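You operate a simulated robot arm through the tools that you are given. There is no shell and no other tool. Be economical: measure what you need, move in short steps, check, and stop when the job is done.

Carry out the task below with a simulated robot arm. There is one attempt and no reset: what you move stays moved.

Task
Drain the filter bowl and set the air as the job card says.
Fine: open the air valve first; press reset last, so that the fault lamp is out.

It is judged by the outcome, as a careful person would: the job done as asked, and still so three seconds after it is handed in. It fails if anything else is knocked over, pushed out of place, dropped, spilled or broken.

Robot
A 7-joint arm with a two-finger parallel gripper, fixed in place. Base frame: the origin is at the foot of the arm, x ahead of it, y to its left, z up. Lengths are in mm, angles in degrees, forces in N, time in s.
With the tool pointing down near the work surface it reaches from about 120 to 620 mm from the base axis. Its first joint turns from -66.0 to 66.0 degrees. Payload 2.4 kg.
Tool frame: the origin (TCP) lies between the finger pads and is the grasp point; the fingertips stand 30 mm ahead of it; z points along the fingers, y is the line along which they close. The gripper opens to 94 mm. The fingers are 28 mm wide and 10 mm thick; the gripper's body (50 by 96 mm) begins 55 mm behind the TCP.
Orientation is that of the tool frame in the base frame, as [roll, pitch, yaw] about the fixed x, y, z axes, in that order (R = Rz(yaw) Ry(pitch) Rx(roll)). With the fingers straight down and closing along the base's y, the tool's x points along the base's -x, its y along +y and its z along -z.

Tools
- The arm moves only by the tool jog_arm. Its argument "moves" is a list of rows, each a list of 7 numbers: the shift along the base's x, y, z in mm, then the turn, a rotation vector about the base's x, y, z in degrees, then the finger opening in mm, from 0 to 94. In form: [[x, y, z, wx, wy, wz, jaw], ...]. A call has 1 to 20 rows; each row shifts and turns the commanded pose from where the row before left it. A row lasts 0.2 s, in which the tool goes at most 50 mm and 8.6 degrees; a call with a longer step from one row to the next is refused whole, and so is a gripper value outside its range. A pose out of reach is approached as far as the arm can. The call stops where the force on the tool passes 50 N (or 10 N more than at its start, if that is more) or the arm is blocked; 0.2 s more then pass. Each finger travels about 153 mm/s and halts on what it meets, pressing with about 31 N; the grip force reading is that of the motor and also rises with nothing between the fingers. The clock runs only during rows and for 0.2 s after the last one: add rows that do not move to give the fingers time. It gives the time, the measured TCP pose, the force on the tool (base axes), the opening and the grip force at its end, in the units of the frame above (readings bear some noise), with the torque about the TCP (base axes, N m) and any sound that the robot's microphone picked up.
- Cameras (640 x 400 px; columns grow to the right, rows downward): "scene" is fixed at [45.2, 478.1, 1451.6]; the picture's right is [-0.68, -0.73, 0.00], its down [-0.37, 0.34, -0.87] and it looks along [0.64, -0.59, -0.50] (base axes); focal length 327 px, centre (320, 200). "wrist" rides on the gripper at [76, 14, -103] in the tool frame; the picture's right is [-0.18, 0.98, 0.00], its down [-0.75, -0.14, -0.64] and it looks along [-0.63, -0.12, 0.77] (tool axes); focal length 243 px, centre (320, 200). There is no depth. A picture from a camera that has moved, and an enlarged one, comes with that camera's place and axes in the base frame and with its lens.
- snapshot(camera): a new picture of that camera. The clock stands still meanwhile.
- zoom(camera, box): a new picture of the part [left, top, right, bottom] of that camera's present view, enlarged. The clock stands still meanwhile.
- finish_job(): hands the job in; it is judged then, once.

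Go step by step. Nothing tells you positions but the pictures and the camera data: compare them with the known pose of the tool, close in by small moves and look again before you grip or let go. The budget is 120 turns and 84 pictures, counting those below and the enlarged ones. Unless the task says otherwise, let go and move clear before handing in, and close with one line.

The tools are called after ">>>" as a command line: name --pt "numbers of a row" for each row, then --argument value for the rest, lists and objects as JSON in quotes. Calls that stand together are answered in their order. jog_arm: Moves the arm, as the interface text tells. Its arguments: {"type":"object","properties":{"moves":{"type":"array","items":{"type":"array","items":{"type":"number"}}}},"required":["moves"]} The other tools are called the same way: snapshot (camera) takes a picture; zoom (camera, box) takes an enlarged picture of a part of a camera's view; finish_job () hands the job in.

At the start:

```text
t: 0.0
tcp_pos: [375.6, -99.3, 1271.0]
tcp_rot: [180.0, 0.1, 180.0]
force: [-0.3, 0.3, 0.1]
ft_torque: [0.0, -0.02, -0.02]
finger_gap: 94.0
gripper_force: 0.0
```

scene: 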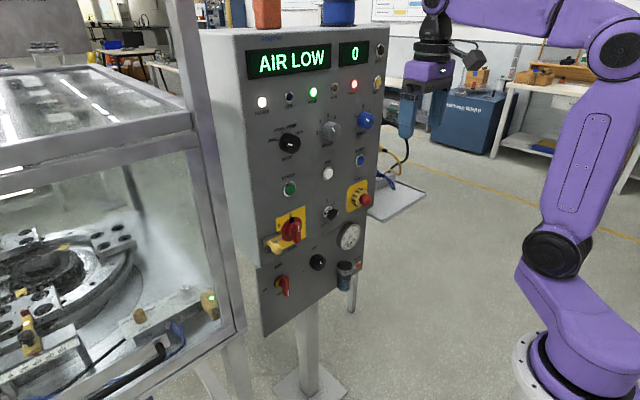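
wrist: 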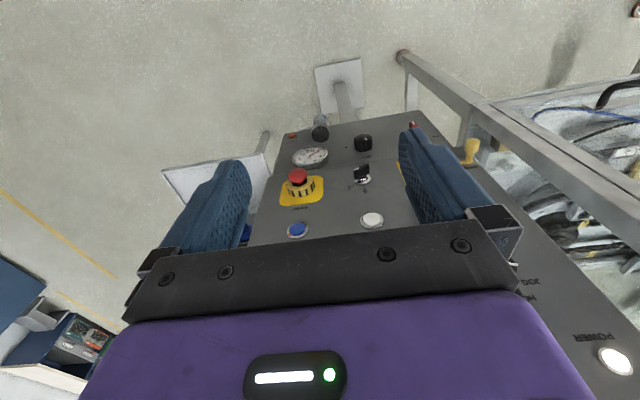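

I see a control panel with an "AIR LOW" display, an air gauge, valves and a filter bowl at the lower right. I'll zoom in to read the labels and find the job card.

>>> zoom --camera "scene" --box '[230, 30, 400, 136]'

>>> zoom --camera "scene" --box '[240, 130, 400, 230]'

>>> zoom --camera "scene" --box '[250, 210, 410, 310]'

>>> zoom --camera "scene" --box '[330, 0, 450, 75]'

```text
3.76 times, centred on (315, 83) of scene
camera zoom: at [45.2, 478.1, 1451.6], right [-0.68, -0.73, 0.0], down [-0.37, 0.34, -0.87], along [0.64, -0.59, -0.5], focal length 1232 px, centre (339, 640)
```

zoom: 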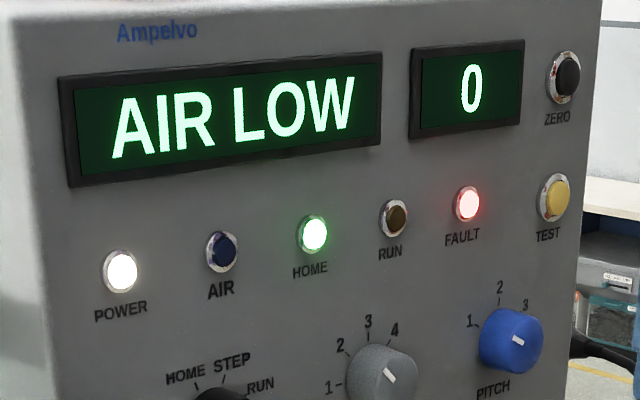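

```text
4.00 times, centred on (320, 180) of scene
camera zoom: at [45.2, 478.1, 1451.6], right [-0.68, -0.73, 0.0], down [-0.37, 0.34, -0.87], along [0.64, -0.59, -0.5], focal length 1309 px, centre (320, 280)
```

zoom: 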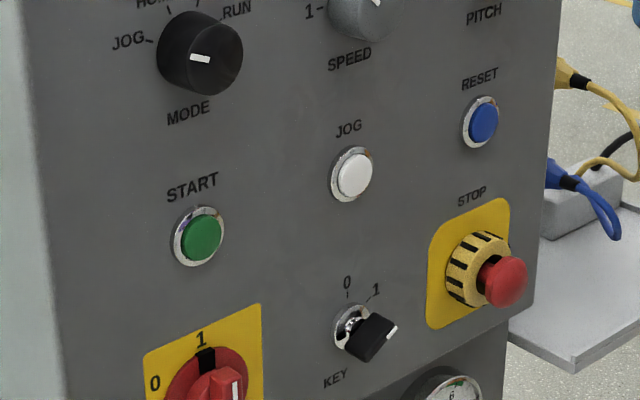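

```text
4.00 times, centred on (330, 260) of scene
camera zoom: at [45.2, 478.1, 1451.6], right [-0.68, -0.73, 0.0], down [-0.37, 0.34, -0.87], along [0.64, -0.59, -0.5], focal length 1309 px, centre (280, -40)
```

zoom: 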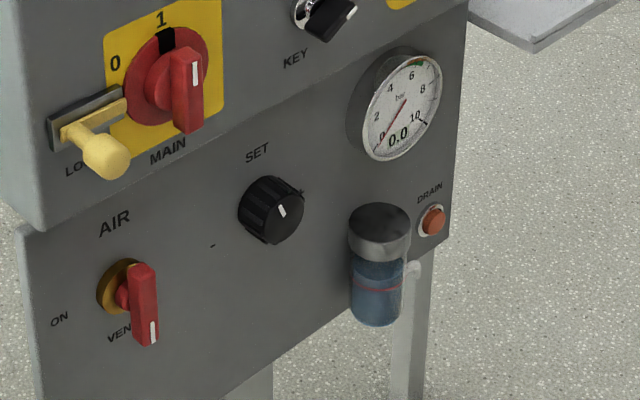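

```text
5.33 times, centred on (390, 38) of scene
camera zoom: at [45.2, 478.1, 1451.6], right [-0.68, -0.73, 0.0], down [-0.37, 0.34, -0.87], along [0.64, -0.59, -0.5], focal length 1745 px, centre (-53, 1067)
```

zoom: 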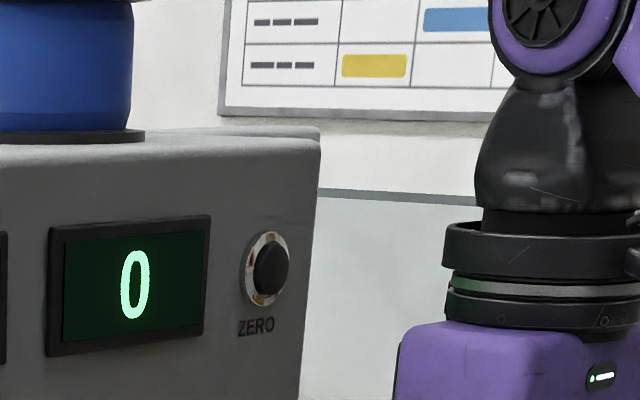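

The controls are clear: AIR valve at VENT, SET knob, gauge at 0.0, filter bowl and DRAIN button. The job card isn't in view yet, so I'll search for it.

>>> zoom --camera "scene" --box '[0, 0, 240, 150]'

>>> zoom --camera "scene" --box '[0, 230, 272, 400]'

>>> zoom --camera "wrist" --box '[160, 80, 640, 380]'

```text
2.67 times, centred on (120, 75) of scene
camera zoom: at [45.2, 478.1, 1451.6], right [-0.68, -0.73, 0.0], down [-0.37, 0.34, -0.87], along [0.64, -0.59, -0.5], focal length 872 px, centre (853, 533)
```

zoom: 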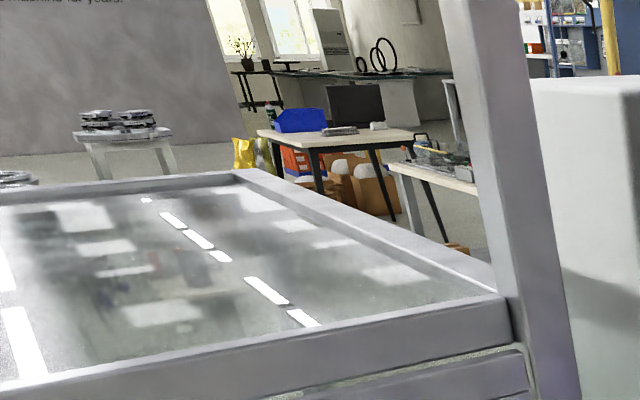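

```text
2.35 times, centred on (136, 315) of scene
camera zoom: at [45.2, 478.1, 1451.6], right [-0.68, -0.73, 0.0], down [-0.37, 0.34, -0.87], along [0.64, -0.59, -0.5], focal length 770 px, centre (753, -71)
```

zoom: 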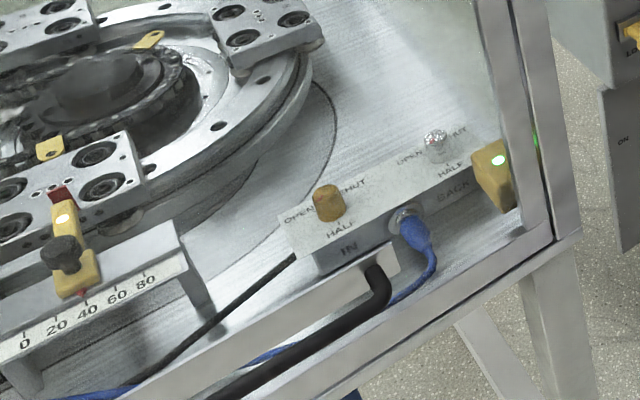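

```text
1.33 times, centred on (400, 230) of wrist
camera zoom: at [300.2, -87.4, 1372.5], right [0.18, 0.98, 0.0], down [0.75, -0.14, 0.64], along [0.63, -0.12, -0.77], focal length 324 px, centre (213, 160)
```

zoom: 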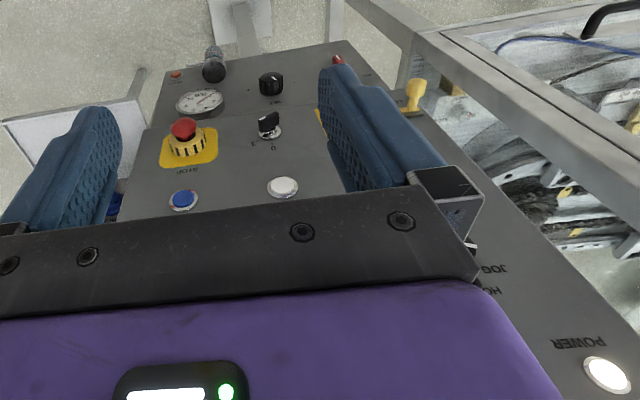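

The panel faces -x at about x=600 and the lower panel at about x=620. I'll keep looking for the card elsewhere in the scene.

>>> zoom --camera "scene" --box '[370, 0, 640, 169]'

>>> zoom --camera "scene" --box '[340, 140, 500, 240]'

>>> jog_arm --pt "-40 0 0 0 -8 0 94" --pt "-40 0 0 0 -8 0 94" --pt "-30 0 0 0 -8 0 94" --pt "0 0 0 0 -8 0 94" --pt "0 0 0 0 -8 0 94"

>>> snapshot --camera "wrist"

```text
2.37 times, centred on (505, 84) of scene
camera zoom: at [45.2, 478.1, 1451.6], right [-0.68, -0.73, 0.0], down [-0.37, 0.34, -0.87], along [0.64, -0.59, -0.5], focal length 774 px, centre (-118, 473)
```

zoom: 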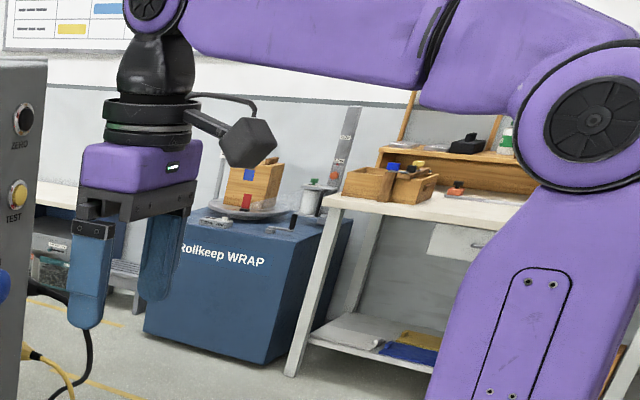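

```text
4.00 times, centred on (420, 190) of scene
camera zoom: at [45.2, 478.1, 1451.6], right [-0.68, -0.73, 0.0], down [-0.37, 0.34, -0.87], along [0.64, -0.59, -0.5], focal length 1309 px, centre (-80, 240)
```

zoom: 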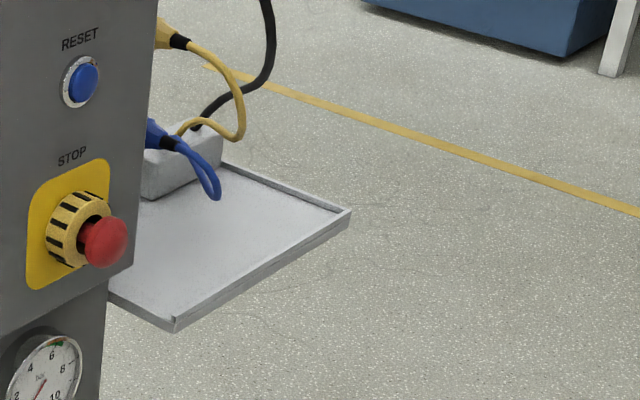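

```text
t: 1.2
tcp_pos: [267.2, -101.4, 1271.8]
tcp_rot: [-180.0, 40.1, -179.9]
force: [0.3, 0.5, 0.3]
ft_torque: [0.03, 0.03, -0.01]
finger_gap: 93.9
gripper_force: 0.0
```

```text
72 pictures are left
camera wrist: at [142.0, -87.6, 1299.8], right [0.14, 0.98, 0.12], down [0.16, -0.14, 0.98], along [0.98, -0.12, -0.18], focal length 243 px, centre (320, 200)
```

wrist: 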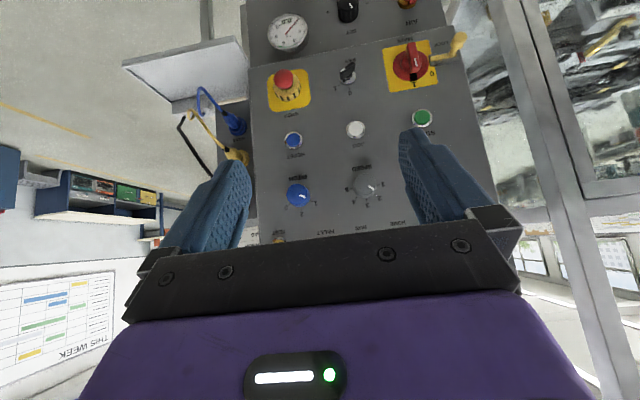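

The wrist camera now looks level with an upside-down image. I'll lower the arm to view the lower panel and look for the card there.

>>> jog_arm --pt "0 10 -45 0 0 0 0" --pt "0 10 -45 0 0 0 0" --pt "0 10 -45 0 0 0 0" --pt "0 10 -45 0 0 0 0" --pt "0 10 -45 0 0 0 0" --pt "0 10 -45 0 0 0 0" --pt "0 10 -45 0 0 0 0" --pt "0 0 -45 0 0 0 0" --pt "0 0 -40 0 0 0 0"

>>> snapshot --camera "wrist"

>>> snapshot --camera "scene"

```text
t: 3.2
tcp_pos: [296.8, -44.9, 936.6]
tcp_rot: [-178.8, 31.7, -178.1]
force: [0.5, 0.4, 0.3]
ft_torque: [0.02, -0.01, 0.0]
finger_gap: 0.0
gripper_force: 30.2
out of reach, approached as far as the arm can: row 3, 4, 5, 8
```

```text
71 pictures are left
camera wrist: at [177.4, -33.6, 982.7], right [0.13, 0.99, 0.08], down [0.31, -0.12, 0.94], along [0.94, -0.1, -0.32], focal length 243 px, centre (320, 200)
```

wrist: 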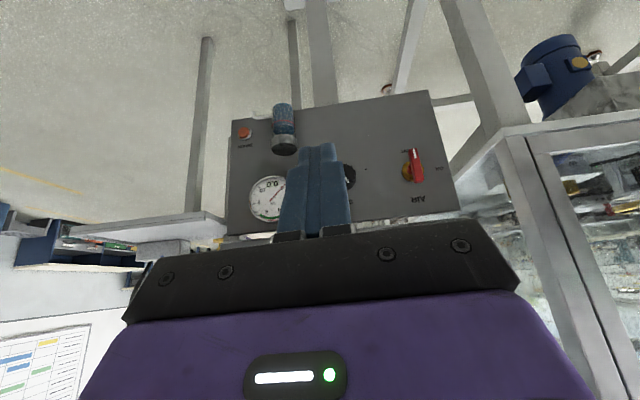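

```text
70 pictures are left
```

scene: 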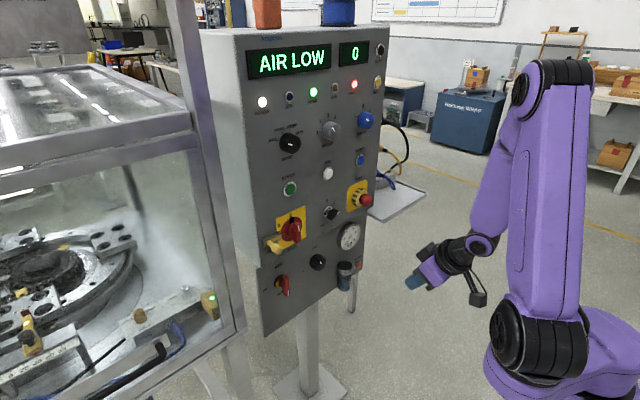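

No card on the lower panel so far. I'll zoom in on it, then turn the camera to the sides.

>>> zoom --camera "wrist" --box '[216, 80, 472, 240]'

>>> jog_arm --pt "0 20 30 0 0 8 0" --pt "0 20 30 0 0 8 0" --pt "0 20 30 0 0 8 0" --pt "0 20 30 0 0 8 0" --pt "0 10 30 0 0 8 0" --pt "0 0 0 0 0 8 0" --pt "0 0 0 0 0 8 0"

>>> snapshot --camera "wrist"

```text
2.50 times, centred on (344, 160) of wrist
camera zoom: at [177.4, -33.6, 982.7], right [0.13, 0.99, 0.08], down [0.31, -0.12, 0.94], along [0.94, -0.1, -0.32], focal length 606 px, centre (260, 300)
```

zoom: 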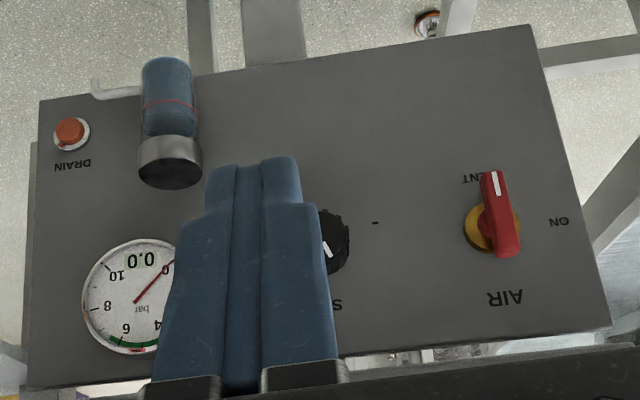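

```text
t: 4.8
tcp_pos: [297.7, 44.3, 1090.8]
tcp_rot: [-178.7, 31.8, -121.9]
force: [-0.7, 0.2, 0.1]
ft_torque: [0.02, 0.0, 0.0]
finger_gap: 0.0
gripper_force: 30.7
```

```text
68 pictures are left
camera wrist: at [220.6, -48.5, 1135.8], right [-0.75, 0.66, 0.08], down [0.27, 0.19, 0.95], along [0.61, 0.73, -0.32], focal length 243 px, centre (320, 200)
```

wrist: 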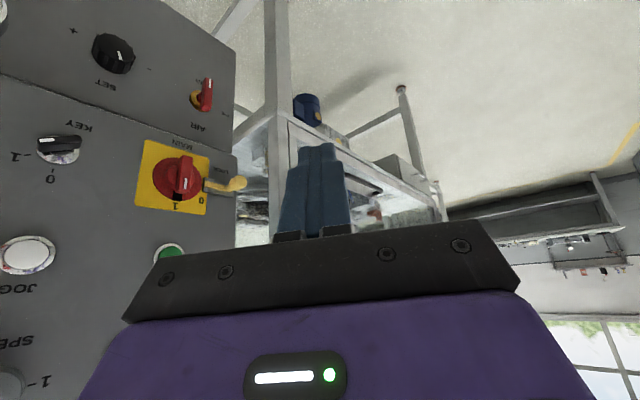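

I can see the cell but no card yet. I'll turn further left.

>>> jog_arm --pt "0 0 0 0 0 8.5 0" --pt "0 0 0 0 0 8.5 0" --pt "0 0 0 0 0 8.5 0" --pt "0 0 0 0 0 8.5 0" --pt "0 0 0 0 0 8.5 0" --pt "0 0 0 0 0 8.5 0"

>>> snapshot --camera "wrist"

>>> snapshot --camera "scene"

```text
t: 6.2
tcp_pos: [297.2, 43.5, 1089.0]
tcp_rot: [-178.8, 31.8, -70.9]
force: [-0.2, -0.4, 0.0]
ft_torque: [0.01, 0.0, 0.04]
finger_gap: 0.0
gripper_force: 30.6
```

```text
67 pictures are left
camera wrist: at [320.2, -74.1, 1135.6], right [-0.98, -0.16, 0.08], down [0.02, 0.33, 0.95], along [-0.18, 0.93, -0.32], focal length 243 px, centre (320, 200)
```

wrist: 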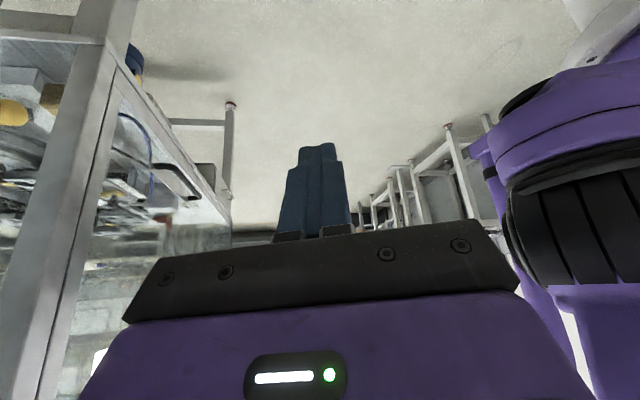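

```text
66 pictures are left
```

scene: 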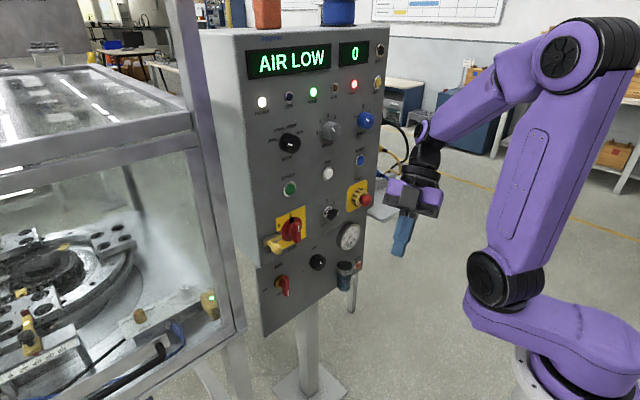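

No card to the left. I'll turn right and look from a higher position.

>>> jog_arm --pt "0 -10 10 0 0 -8.5 0" --pt "0 -10 10 0 0 -8.5 0" --pt "0 -10 10 0 0 -8.5 0" --pt "0 -10 10 0 0 -8.5 0" --pt "0 -10 10 0 0 -8.5 0" --pt "0 -10 10 0 0 -8.5 0" --pt "0 -10 10 0 0 -8.5 0" --pt "0 -10 10 0 0 -8.5 0" --pt "0 -10 10 0 0 -8.5 0" --pt "0 -10 10 0 0 -8.5 0" --pt "0 -10 10 0 0 -8.5 0" --pt "0 -10 10 0 0 -8.5 0" --pt "0 -10 10 0 0 -8.5 0" --pt "0 -10 10 0 0 -8.5 0" --pt "0 -10 10 0 0 -8.5 0" --pt "0 -10 10 0 0 -8.5 0" --pt "0 -10 10 0 0 -8.5 0" --pt "0 -10 10 0 0 -8.5 0"

>>> snapshot --camera "wrist"

```text
t: 10.0
tcp_pos: [296.6, -136.7, 1271.3]
tcp_rot: [-178.7, 31.9, 135.7]
force: [-0.4, 1.5, 0.7]
ft_torque: [0.0, 0.03, 0.01]
finger_gap: 0.1
gripper_force: 30.7
```

```text
65 pictures are left
camera wrist: at [223.3, -42.3, 1316.9], right [0.81, 0.59, 0.08], down [0.13, -0.3, 0.95], along [0.58, -0.75, -0.32], focal length 243 px, centre (320, 200)
```

wrist: 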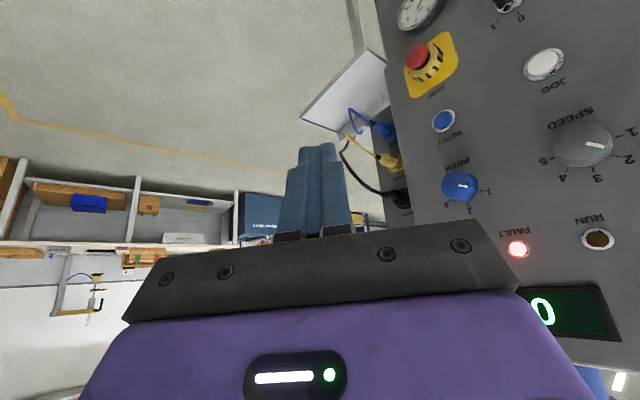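

The panel's right (-y) side face is not yet visible. I'll move out to the right and look back at it.

>>> jog_arm --pt "5 -32 -10 0 0 8 0" --pt "5 -32 -10 0 0 8 0" --pt "5 -32 -10 0 0 8 0" --pt "5 -32 -10 0 0 8 0" --pt "5 -32 -10 0 0 8 0" --pt "5 -32 -10 0 0 8 0" --pt "5 -32 -10 0 0 8 0" --pt "5 -32 -10 0 0 8 0" --pt "5 -32 -10 0 0 8 0" --pt "5 -32 -10 0 0 8 0"

>>> snapshot --camera "wrist"

>>> snapshot --camera "scene"

```text
t: 12.2
tcp_pos: [349.2, -456.6, 1168.4]
tcp_rot: [-178.7, 31.8, -143.9]
force: [-1.8, 0.1, 0.3]
ft_torque: [0.01, -0.03, 0.02]
finger_gap: 0.1
gripper_force: 30.6
```

```text
64 pictures are left
camera wrist: at [243.2, -513.8, 1213.7], right [-0.44, 0.89, 0.08], down [0.32, 0.07, 0.95], along [0.84, 0.44, -0.32], focal length 243 px, centre (320, 200)
```

wrist: 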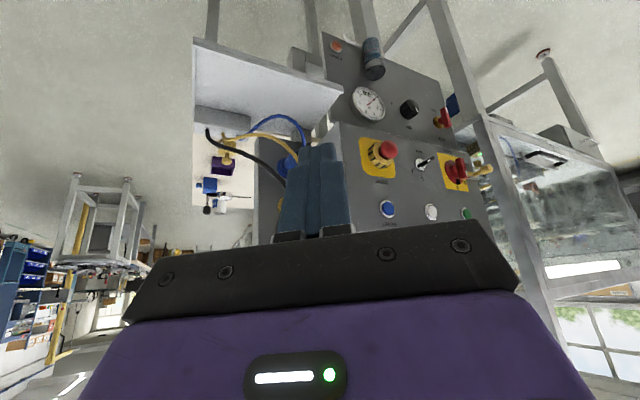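

```text
63 pictures are left
```

scene: 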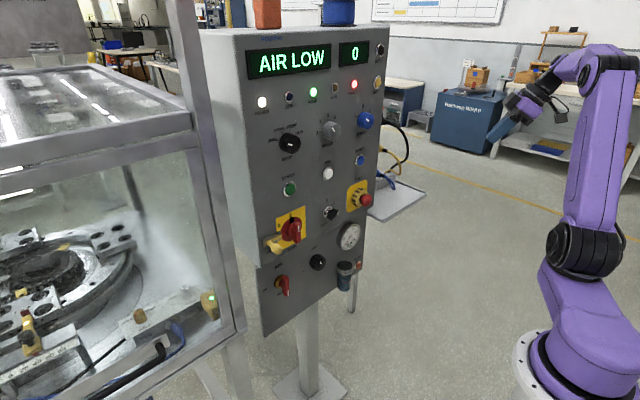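

There is a light board with connectors beside the panel. I'll zoom on it.

>>> zoom --camera "wrist" --box '[170, 90, 330, 250]'

>>> zoom --camera "wrist" --box '[0, 170, 180, 370]'

```text
2.50 times, centred on (250, 170) of wrist
camera zoom: at [243.2, -513.8, 1213.7], right [-0.44, 0.89, 0.08], down [0.32, 0.07, 0.95], along [0.84, 0.44, -0.32], focal length 606 px, centre (495, 275)
```

zoom: 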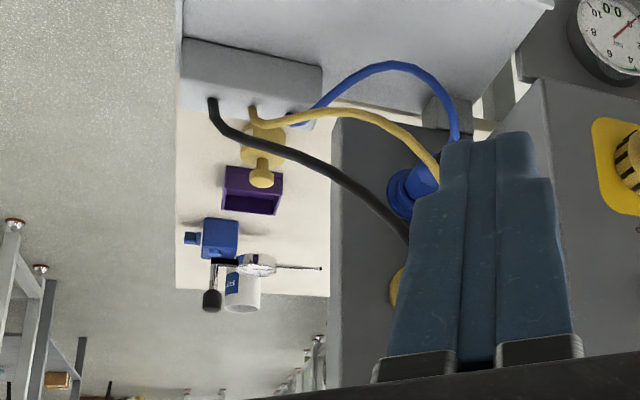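

```text
2.00 times, centred on (90, 270) of wrist
camera zoom: at [243.2, -513.8, 1213.7], right [-0.44, 0.89, 0.08], down [0.32, 0.07, 0.95], along [0.84, 0.44, -0.32], focal length 485 px, centre (780, 60)
```

zoom: 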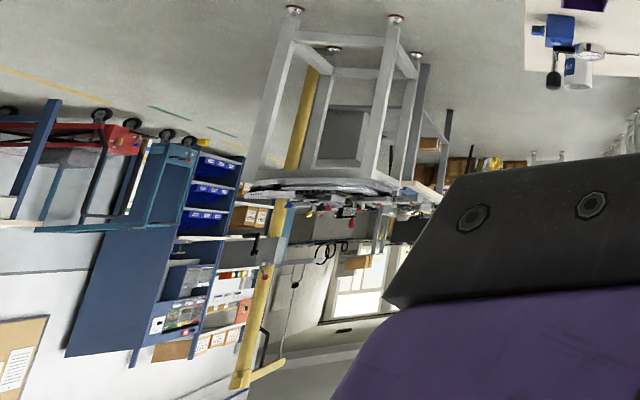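

Just connectors and a table behind. I'll open the jaws for a clearer view and sweep right and rearward.

>>> jog_arm --pt "0 15 0 0 0 -8.5 94" --pt "0 15 0 0 0 -8.5 94" --pt "0 15 0 0 0 -8.5 94" --pt "0 15 0 0 0 -8.5 94" --pt "0 15 0 0 0 -8.5 94" --pt "0 15 0 0 0 -8.5 94" --pt "0 15 0 0 0 -8.5 94" --pt "0 15 0 0 0 -8.5 94" --pt "0 15 0 0 0 -8.5 94" --pt "0 15 0 0 0 -8.5 94" --pt "0 15 0 0 0 -8.5 94" --pt "0 0 0 0 0 -8.5 94" --pt "0 0 0 0 0 -8.5 94" --pt "0 0 0 0 0 -8.5 94"

>>> snapshot --camera "wrist"

```text
t: 15.2
tcp_pos: [347.8, -291.2, 1170.5]
tcp_rot: [-178.6, 31.9, 96.9]
force: [0.0, 0.0, 0.7]
ft_torque: [0.02, -0.01, 0.03]
finger_gap: 94.1
gripper_force: 0.0
```

```text
60 pictures are left
camera wrist: at [349.7, -172.2, 1215.9], right [1.0, -0.05, 0.08], down [-0.09, -0.31, 0.95], along [-0.02, -0.95, -0.32], focal length 243 px, centre (320, 200)
```

wrist: 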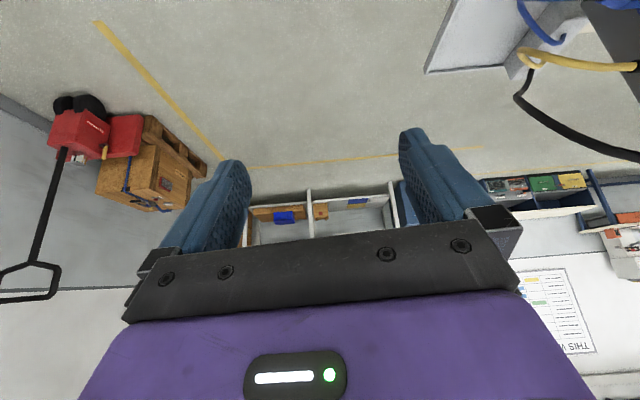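

Not there either. I'll check the items on top of the panel and the cell side through the scene camera.

>>> zoom --camera "scene" --box '[0, 0, 130, 80]'

>>> zoom --camera "scene" --box '[190, 0, 400, 60]'

>>> zoom --camera "scene" --box '[0, 130, 250, 290]'

```text
4.92 times, centred on (65, 40) of scene
camera zoom: at [45.2, 478.1, 1451.6], right [-0.68, -0.73, 0.0], down [-0.37, 0.34, -0.87], along [0.64, -0.59, -0.5], focal length 1611 px, centre (1575, 988)
```

zoom: 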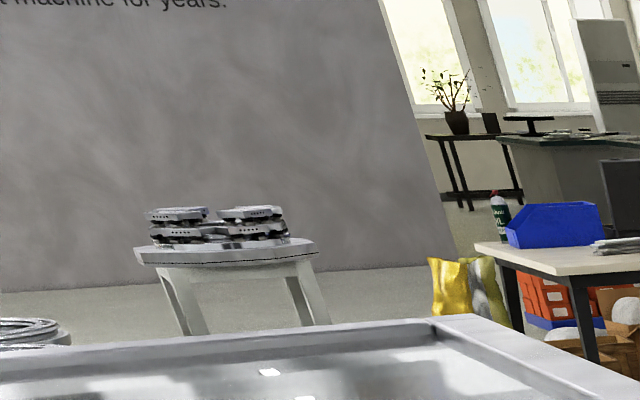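

```text
3.05 times, centred on (295, 30) of scene
camera zoom: at [45.2, 478.1, 1451.6], right [-0.68, -0.73, 0.0], down [-0.37, 0.34, -0.87], along [0.64, -0.59, -0.5], focal length 997 px, centre (396, 718)
```

zoom: 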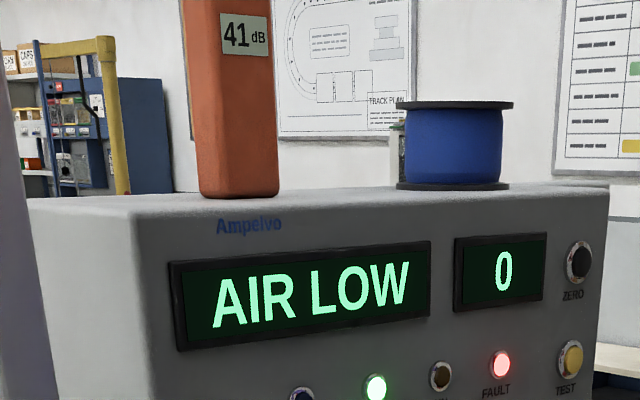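

```text
2.50 times, centred on (125, 210) of scene
camera zoom: at [45.2, 478.1, 1451.6], right [-0.68, -0.73, 0.0], down [-0.37, 0.34, -0.87], along [0.64, -0.59, -0.5], focal length 818 px, centre (808, 175)
```

zoom: 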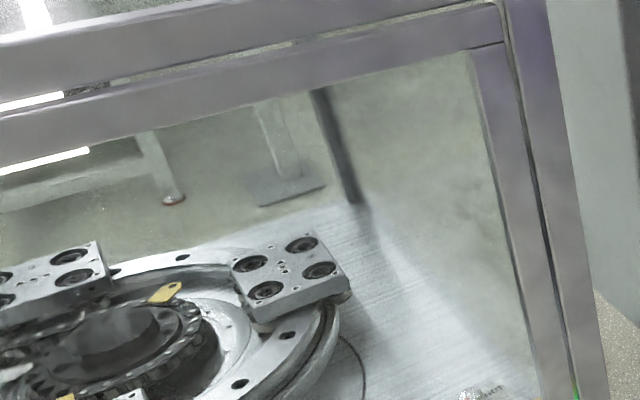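

Something small stands behind the spool on top of the panel. I'll raise the arm and look over the panel top.

>>> jog_arm --pt "-8 20 26 0 0 8 94" --pt "-8 20 26 0 0 8 94" --pt "-8 20 26 0 0 8 94" --pt "-8 20 26 0 0 8 94" --pt "-8 20 26 0 0 8 94" --pt "-8 20 26 0 0 8 94" --pt "-8 20 26 0 0 8 94" --pt "-8 20 26 0 0 8 94" --pt "-8 20 26 0 0 8 94" --pt "-8 20 26 0 0 8 94" --pt "-8 20 26 0 -4 8 94" --pt "0 0 26 0 -4 0 94"

>>> snapshot --camera "wrist"

```text
refused: row 11 steps farther than a row can; nothing moved
```

```text
56 pictures are left
camera wrist: at [349.7, -172.2, 1215.9], right [1.0, -0.05, 0.08], down [-0.09, -0.31, 0.95], along [-0.02, -0.95, -0.32], focal length 243 px, centre (320, 200)
```

wrist: 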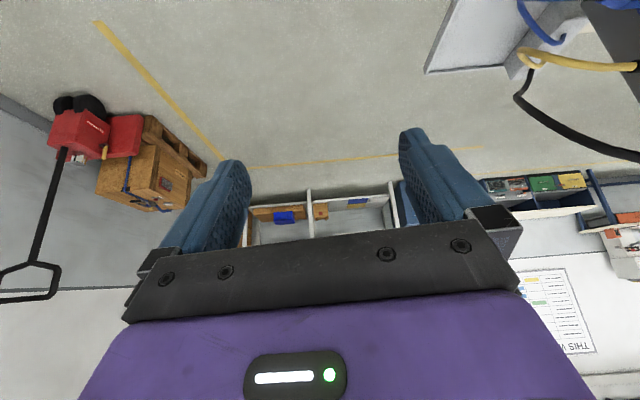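

The last row combined too much turn, so I'll resend it corrected.

>>> jog_arm --pt "-8 20 26 0 0 8 94" --pt "-8 20 26 0 0 8 94" --pt "-8 20 26 0 0 8 94" --pt "-8 20 26 0 0 8 94" --pt "-8 20 26 0 0 8 94" --pt "-8 20 26 0 0 8 94" --pt "-8 20 26 0 0 8 94" --pt "-8 20 26 0 0 8 94" --pt "-8 20 26 0 0 8 94" --pt "-8 20 26 0 0 8 94" --pt "-8 20 26 0 0 8 94" --pt "0 0 26 0 0 0 94"

```text
t: 17.8
tcp_pos: [260.3, -69.6, 1467.8]
tcp_rot: [-178.5, 31.5, -174.9]
force: [-0.6, 0.7, 0.5]
ft_torque: [0.0, 0.0, 0.01]
finger_gap: 94.4
gripper_force: 0.1
out of reach, approached as far as the arm can: row 12
```

>>> snapshot --camera "wrist"

```text
55 pictures are left
camera wrist: at [140.9, -65.3, 1515.0], right [0.08, 0.99, 0.08], down [0.32, -0.1, 0.94], along [0.95, -0.06, -0.32], focal length 243 px, centre (320, 200)
```

wrist: 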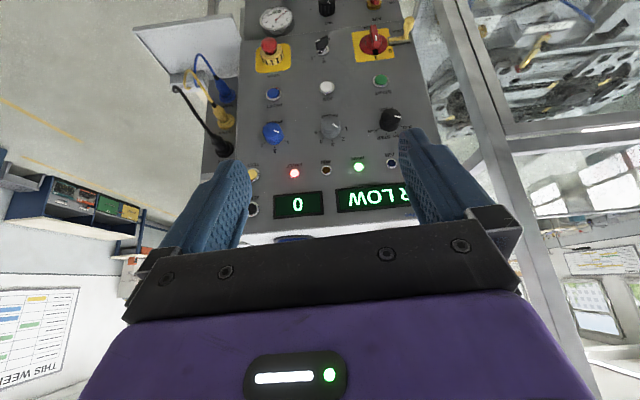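

The gripper body hides the panel top. I'll pitch the camera up to bring it into view.

>>> jog_arm --pt "0 0 0 0 -8 0 94" --pt "0 0 0 0 -8 0 94" --pt "0 0 0 0 -8 0 94"

>>> snapshot --camera "wrist"

```text
t: 18.6
tcp_pos: [260.3, -70.5, 1469.0]
tcp_rot: [-175.1, 55.8, -172.5]
force: [0.0, 0.6, 0.7]
ft_torque: [0.01, 0.03, 0.04]
finger_gap: 94.2
gripper_force: 0.0
```

```text
54 pictures are left
camera wrist: at [131.3, -65.5, 1461.3], right [0.04, 0.99, 0.11], down [-0.1, -0.1, 0.99], along [0.99, -0.05, 0.1], focal length 243 px, centre (320, 200)
```

wrist: 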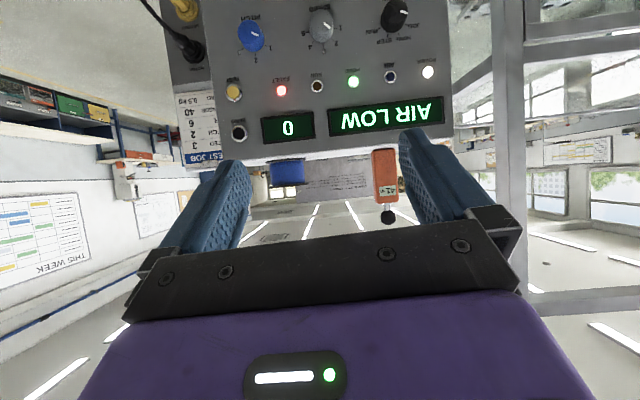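

There is a card hanging at the panel's right side ("TEST JOB..."). I'll zoom on it.

>>> zoom --camera "wrist" --box '[160, 80, 256, 176]'

```text
4.17 times, centred on (208, 128) of wrist
camera zoom: at [131.3, -65.5, 1461.3], right [0.04, 0.99, 0.11], down [-0.1, -0.1, 0.99], along [0.99, -0.05, 0.1], focal length 1011 px, centre (787, 500)
```

zoom: 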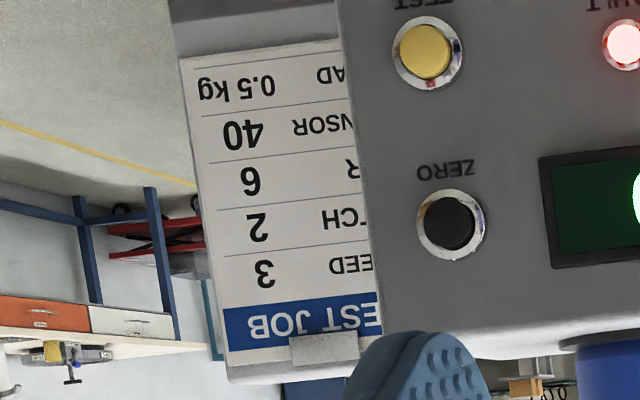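

The card reads SPEED 3, PITCH 2, AIR ?, SENSOR 40, LOAD 0.5 kg. I'll zoom further to decide between 6 and 9.

>>> zoom --camera "wrist" --box '[196, 90, 252, 146]'

```text
7.14 times, centred on (224, 118) of wrist
camera zoom: at [131.3, -65.5, 1461.3], right [0.04, 0.99, 0.11], down [-0.1, -0.1, 0.99], along [0.99, -0.05, 0.1], focal length 1733 px, centre (1006, 786)
```

zoom: 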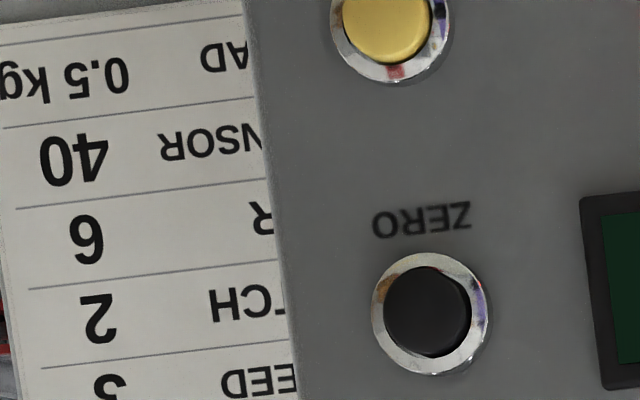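

I can't be sure of 6 vs 9 upside down, so I'll roll the wrist to view the card the right way up.

>>> jog_arm --pt "0 0 0 7 0 -4.7 94" --pt "0 0 0 7 0 -4.7 94" --pt "0 0 0 7 0 -4.7 94" --pt "0 0 0 7 0 -4.7 94" --pt "0 0 0 7 0 -4.7 94" --pt "0 0 0 7 0 -4.7 94" --pt "0 0 0 7 0 -4.7 94" --pt "0 0 0 7 0 -4.7 94" --pt "0 0 0 7 0 -4.7 94" --pt "0 0 0 7 0 -4.7 94" --pt "0 0 0 7 0 -4.7 94"

>>> snapshot --camera "wrist"

```text
t: 21.0
tcp_pos: [258.0, -71.7, 1468.0]
tcp_rot: [122.6, 0.8, 91.0]
force: [0.0, 0.4, -1.0]
ft_torque: [0.01, -0.02, 0.0]
finger_gap: 94.1
gripper_force: 0.0
```

```text
51 pictures are left
camera wrist: at [178.5, 4.0, 1533.5], right [0.53, -0.16, 0.83], down [-0.61, -0.76, 0.24], along [0.59, -0.63, -0.5], focal length 243 px, centre (320, 200)
```

wrist: 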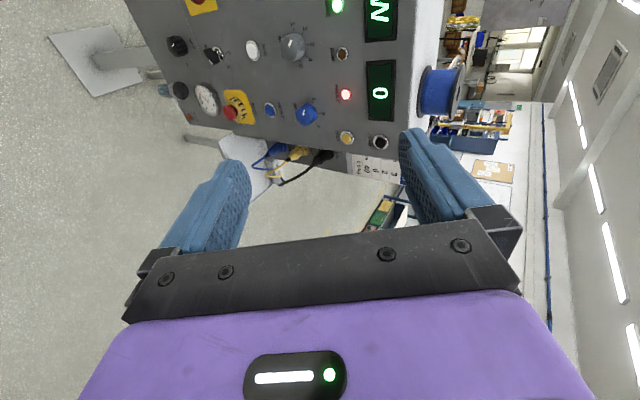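

>>> zoom --camera "wrist" --box '[340, 145, 410, 190]'

```text
8.89 times, centred on (375, 168) of wrist
camera zoom: at [178.5, 4.0, 1533.5], right [0.53, -0.16, 0.83], down [-0.61, -0.76, 0.24], along [0.59, -0.63, -0.5], focal length 2157 px, centre (-169, 489)
```

zoom: 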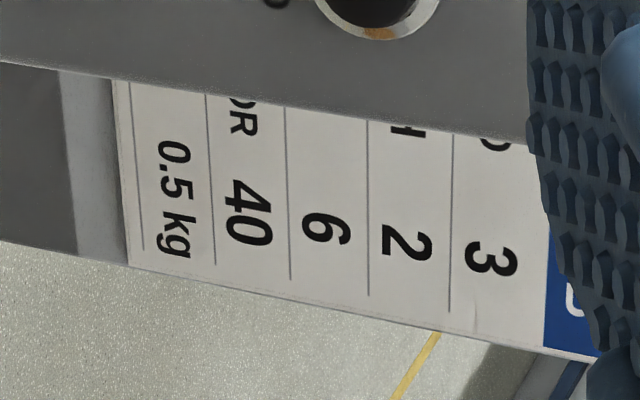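

The digit is a 6, so AIR must be set to 6 bar. I place the AIR valve hub at about (615, 101, 798), with its bar handle at x≈583. I'll roll back, point the tool at the panel and come down in front of the valve.

>>> jog_arm --pt "14 16 -35 -7 0 4.7 94" --pt "14 16 -35 -7 0 4.7 94" --pt "14 16 -35 -7 0 4.7 94" --pt "14 16 -35 -7 0 4.7 94" --pt "14 16 -35 -7 0 4.7 94" --pt "14 16 -35 -7 0 4.7 94" --pt "14 16 -35 -7 0 4.7 94" --pt "14 16 -35 -7 0 4.7 94" --pt "14 16 -35 -7 0 4.7 94" --pt "14 16 -35 -7 0 4.7 94" --pt "14 12 -35 -7 0 4.7 94" --pt "0 0 -40 0 -8.5 0 94" --pt "0 0 -40 0 -8.5 0 94" --pt "0 0 -40 0 -8.5 0 94" --pt "0 0 -40 0 -8.5 0 94"

>>> snapshot --camera "wrist"

```text
t: 24.2
tcp_pos: [521.4, 75.8, 1055.9]
tcp_rot: [125.1, 83.9, 128.5]
force: [-0.9, -0.7, -0.3]
ft_torque: [-0.03, -0.01, 0.01]
finger_gap: 94.0
gripper_force: 0.1
out of reach, approached as far as the arm can: row 8, 12, 13, 14, 15
```

```text
49 pictures are left
camera wrist: at [412.6, 89.1, 987.7], right [-0.04, 0.96, 0.27], down [-0.58, -0.24, 0.78], along [0.81, -0.12, 0.57], focal length 243 px, centre (320, 200)
```

wrist: 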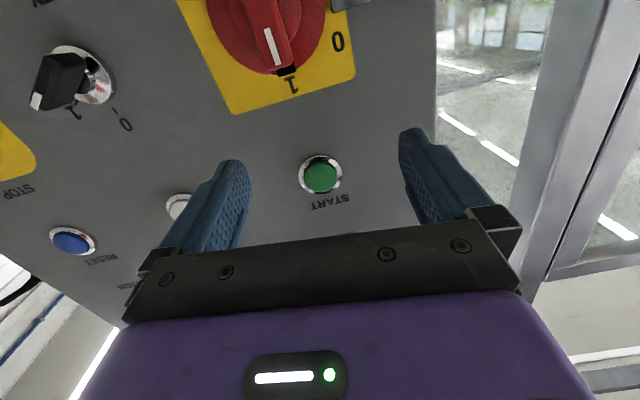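

The arm ended at (521, 76, 1056), short of where I asked, because of reach. I'll check the arm's configuration before the next move.

>>> snapshot --camera "scene"

>>> jog_arm --pt "-20 0 0 0 0 0 94"

```text
48 pictures are left
```

scene: 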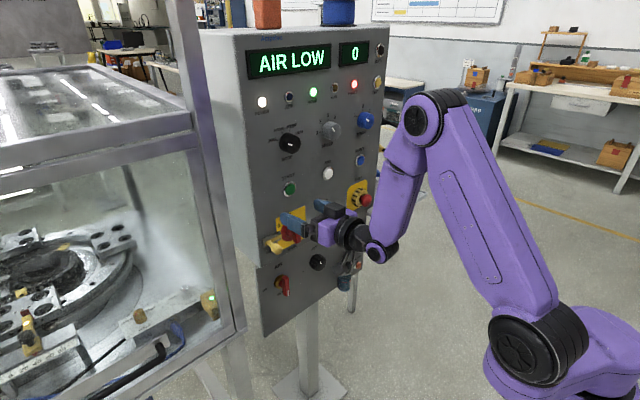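

```text
t: 24.6
tcp_pos: [500.9, 74.2, 1059.3]
tcp_rot: [123.3, 83.3, 127.0]
force: [0.9, -0.3, 0.7]
ft_torque: [-0.01, 0.02, -0.01]
finger_gap: 94.1
gripper_force: 0.1
```

Commands continue from the reached pose. I'll straighten the tool and go down in small steps.

>>> jog_arm --pt "0 0 0 -5 -3.5 -3.5 94" --pt "0 10 -30 0 0 0 94" --pt "0 10 -30 0 0 0 94" --pt "0 5 -30 0 0 0 94" --pt "0 0 -30 0 0 0 94"

```text
t: 25.8
tcp_pos: [546.1, 72.4, 968.9]
tcp_rot: [119.5, 82.0, 123.3]
force: [0.5, -0.1, 1.1]
ft_torque: [0.03, 0.03, -0.01]
finger_gap: 94.0
gripper_force: 0.1
out of reach, approached as far as the arm can: row 1, 2, 3, 4, 5
```

Near-horizontal pushes the arm toward the panel as it lowers, with the MAIN switch close by. I'll back off, tilt the tool down and descend clear of the panel.

>>> jog_arm --pt "-25 0 15 0 5 0 94" --pt "-30 0 15 0 8 0 94" --pt "-30 0 0 0 8 0 94" --pt "-20 0 0 0 8 0 94" --pt "0 0 0 0 8 0 94"

>>> jog_arm --pt "0 5 -35 0 0 0 94" --pt "0 5 -35 0 0 0 94" --pt "0 5 -35 0 0 0 94" --pt "0 5 -35 0 0 0 94"

>>> snapshot --camera "wrist"

>>> snapshot --camera "scene"

```text
t: 27.0
tcp_pos: [446.3, 69.6, 1003.2]
tcp_rot: [170.1, 48.5, 171.9]
force: [0.3, 0.1, 1.1]
ft_torque: [0.01, 0.0, 0.0]
finger_gap: 94.1
gripper_force: 0.0
out of reach, approached as far as the arm can: row 1
```

```text
t: 28.0
tcp_pos: [453.5, 85.3, 869.7]
tcp_rot: [168.8, 48.3, 171.1]
force: [0.9, 0.3, -0.3]
ft_torque: [0.0, -0.01, -0.01]
finger_gap: 93.9
gripper_force: 0.0
out of reach, approached as far as the arm can: row 4
```

```text
47 pictures are left
camera wrist: at [325.6, 98.7, 879.4], right [0.13, 0.96, 0.26], down [0.01, -0.27, 0.96], along [0.99, -0.12, -0.04], focal length 243 px, centre (320, 200)
```

wrist: 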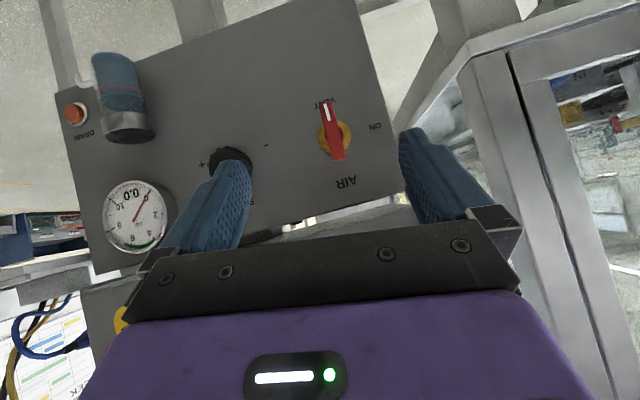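

```text
46 pictures are left
```

scene: 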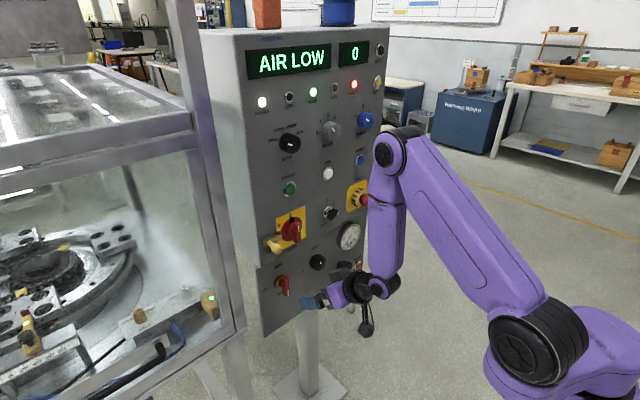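

The valve hub comes out at (612, 101, 802), with the handle spanning z 771–834 at y≈101. I'll close the fingers, level the roll and come up on the right of the handle's lower end to push it toward ON.

>>> jog_arm --pt "10 -5 0 -7 0 0 0" --pt "15 -5 0 -6 0 0 0" --pt "25 -5 -20 0 0 0 0" --pt "25 -8 -20 0 0 0 0"

>>> snapshot --camera "wrist"

```text
t: 29.0
tcp_pos: [523.8, 65.0, 836.3]
tcp_rot: [171.4, 48.1, 173.1]
force: [0.8, -0.7, -0.3]
ft_torque: [0.01, 0.0, 0.0]
finger_gap: 0.1
gripper_force: 31.0
out of reach, approached as far as the arm can: row 1, 2
```

```text
45 pictures are left
camera wrist: at [396.7, 77.7, 848.3], right [0.13, 0.96, 0.24], down [0.02, -0.24, 0.97], along [0.99, -0.12, -0.05], focal length 243 px, centre (320, 200)
```

wrist: 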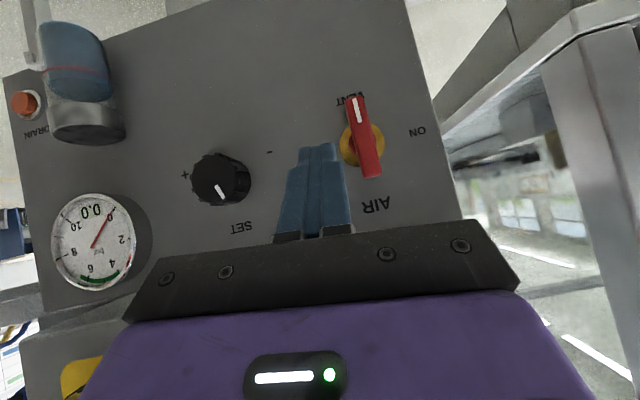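

The fingers are right of the handle. I'll move forward and down beside its lower end.

>>> jog_arm --pt "14 0 -14 0 0 0 0" --pt "14 0 -14 0 0 0 0" --pt "14 2 -14 0 0 0 0"

>>> snapshot --camera "wrist"

>>> zoom --camera "scene" --box '[250, 230, 378, 310]'

```text
t: 29.8
tcp_pos: [564.9, 67.7, 793.4]
tcp_rot: [171.3, 48.0, 173.0]
force: [-0.6, 0.1, -0.1]
ft_torque: [-0.01, -0.06, -0.03]
finger_gap: 0.0
gripper_force: 30.6
```

```text
44 pictures are left
camera wrist: at [437.9, 80.0, 805.4], right [0.13, 0.96, 0.24], down [0.02, -0.24, 0.97], along [0.99, -0.12, -0.05], focal length 243 px, centre (320, 200)
```

wrist: 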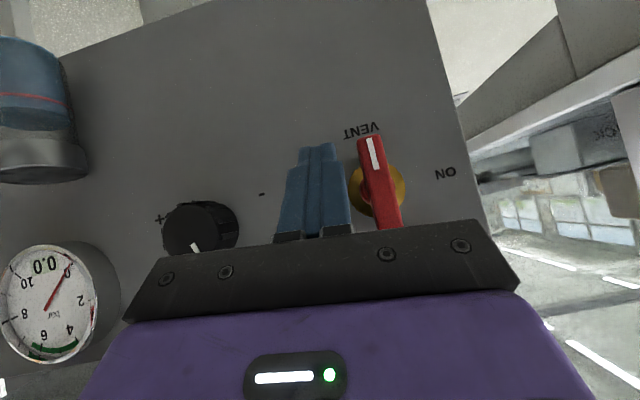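

```text
5.00 times, centred on (314, 270) of scene
camera zoom: at [45.2, 478.1, 1451.6], right [-0.68, -0.73, 0.0], down [-0.37, 0.34, -0.87], along [0.64, -0.59, -0.5], focal length 1636 px, centre (350, -150)
```

zoom: 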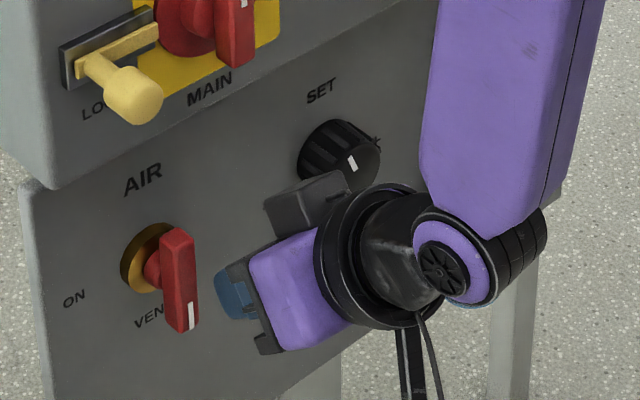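

The fingertips are level with the handle's lower end, about 15 mm to its right. I'll push it left, then up, in small steps.

>>> jog_arm --pt "0 5 -8 0 0 0 0" --pt "0 8 0 0 0 0 0" --pt "0 8 0 0 0 0 0" --pt "0 8 0 0 0 0 0" --pt "0 8 0 0 0 0 0" --pt "0 8 0 0 0 0 0" --pt "0 8 0 0 0 0 0"

>>> snapshot --camera "wrist"

```text
t: 31.4
tcp_pos: [570.9, 87.2, 786.6]
tcp_rot: [170.8, 47.2, 173.1]
force: [-17.5, -6.5, -10.0]
ft_torque: [-0.03, -0.02, 0.1]
finger_gap: 0.0
gripper_force: 30.8
out of reach, approached as far as the arm can: row 4, 5, 6, 7
```

```text
42 pictures are left
camera wrist: at [444.0, 99.6, 799.2], right [0.13, 0.96, 0.24], down [0.03, -0.25, 0.97], along [0.99, -0.11, -0.06], focal length 243 px, centre (320, 200)
```

wrist: 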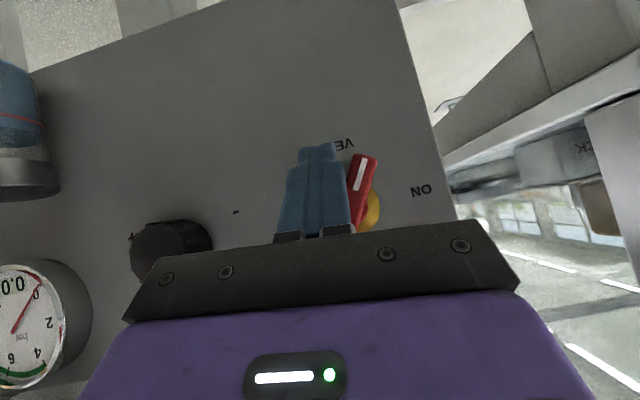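

The handle has turned about 35°, but the arm can't shift further left in this posture. I'll ease off the panel and roll the tool with the handle instead.

>>> jog_arm --pt "-5 2 0 6 0 0 0" --pt "0 5 0 8 0 0 0" --pt "0 5 0 8 0 0 0" --pt "0 5 0 8 0 0 0" --pt "0 5 2 8 0 0 0"

>>> snapshot --camera "wrist"

```text
t: 32.3
tcp_pos: [569.6, 89.1, 786.9]
tcp_rot: [141.5, 40.8, 150.1]
force: [-0.9, -3.9, -2.6]
ft_torque: [0.03, 0.04, -0.06]
finger_gap: 0.0
gripper_force: 30.7
stopped in row 4: the force on the tool passed its limit at 54 N (the readings are from after the stop); the commanded pose is now the measured one
```

```text
41 pictures are left
camera wrist: at [443.4, 100.0, 803.8], right [0.16, 0.8, 0.58], down [0.01, -0.59, 0.81], along [0.99, -0.12, -0.1], focal length 243 px, centre (320, 200)
```

wrist: 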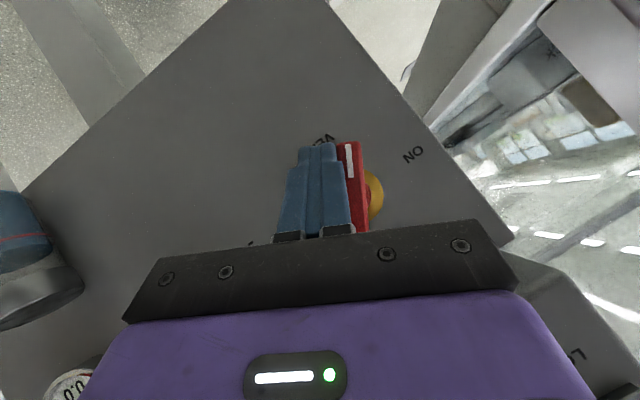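

The fingers now lie flush along the handle. I'll orbit the tool about the hub axis to turn it the rest of the way.

>>> jog_arm --pt "-2 2.2 -1.5 8 0 0 0" --pt "0 2.4 -1.2 8 0 0 0" --pt "0 2.5 -0.9 8 0 0 0" --pt "0 2.7 -0.5 8 0 0 0" --pt "0 2.6 -0.1 8 0 0 0" --pt "0 2.7 0.3 8 0 0 0"

>>> snapshot --camera "wrist"

>>> zoom --camera "scene" --box '[230, 210, 390, 310]'

```text
t: 33.7
tcp_pos: [568.4, 105.1, 783.8]
tcp_rot: [100.6, 9.1, 131.7]
force: [-0.2, 0.2, -1.0]
ft_torque: [0.02, 0.04, 0.0]
finger_gap: 0.0
gripper_force: 30.7
```

```text
40 pictures are left
camera wrist: at [441.7, 98.8, 802.7], right [0.16, 0.1, 0.98], down [0.01, -1.0, 0.1], along [0.99, -0.01, -0.16], focal length 243 px, centre (320, 200)
```

wrist: 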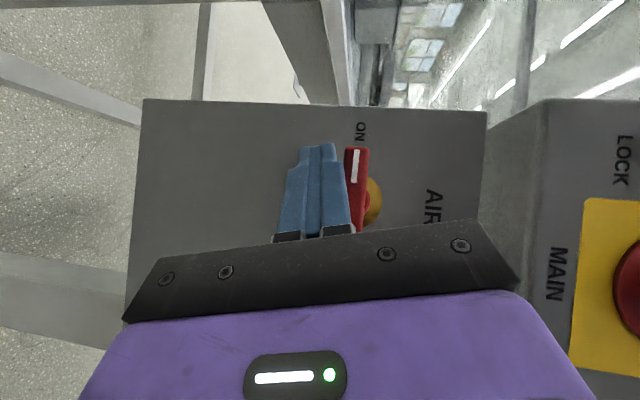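

```text
4.00 times, centred on (310, 260) of scene
camera zoom: at [45.3, 478.1, 1451.6], right [-0.68, -0.73, 0.0], down [-0.37, 0.34, -0.87], along [0.64, -0.59, -0.5], focal length 1309 px, centre (360, -40)
```

zoom: 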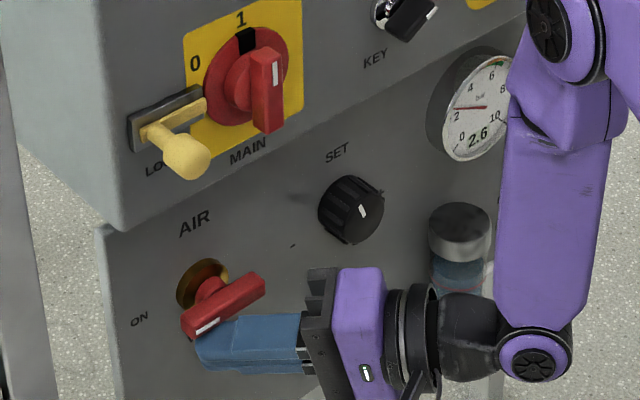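

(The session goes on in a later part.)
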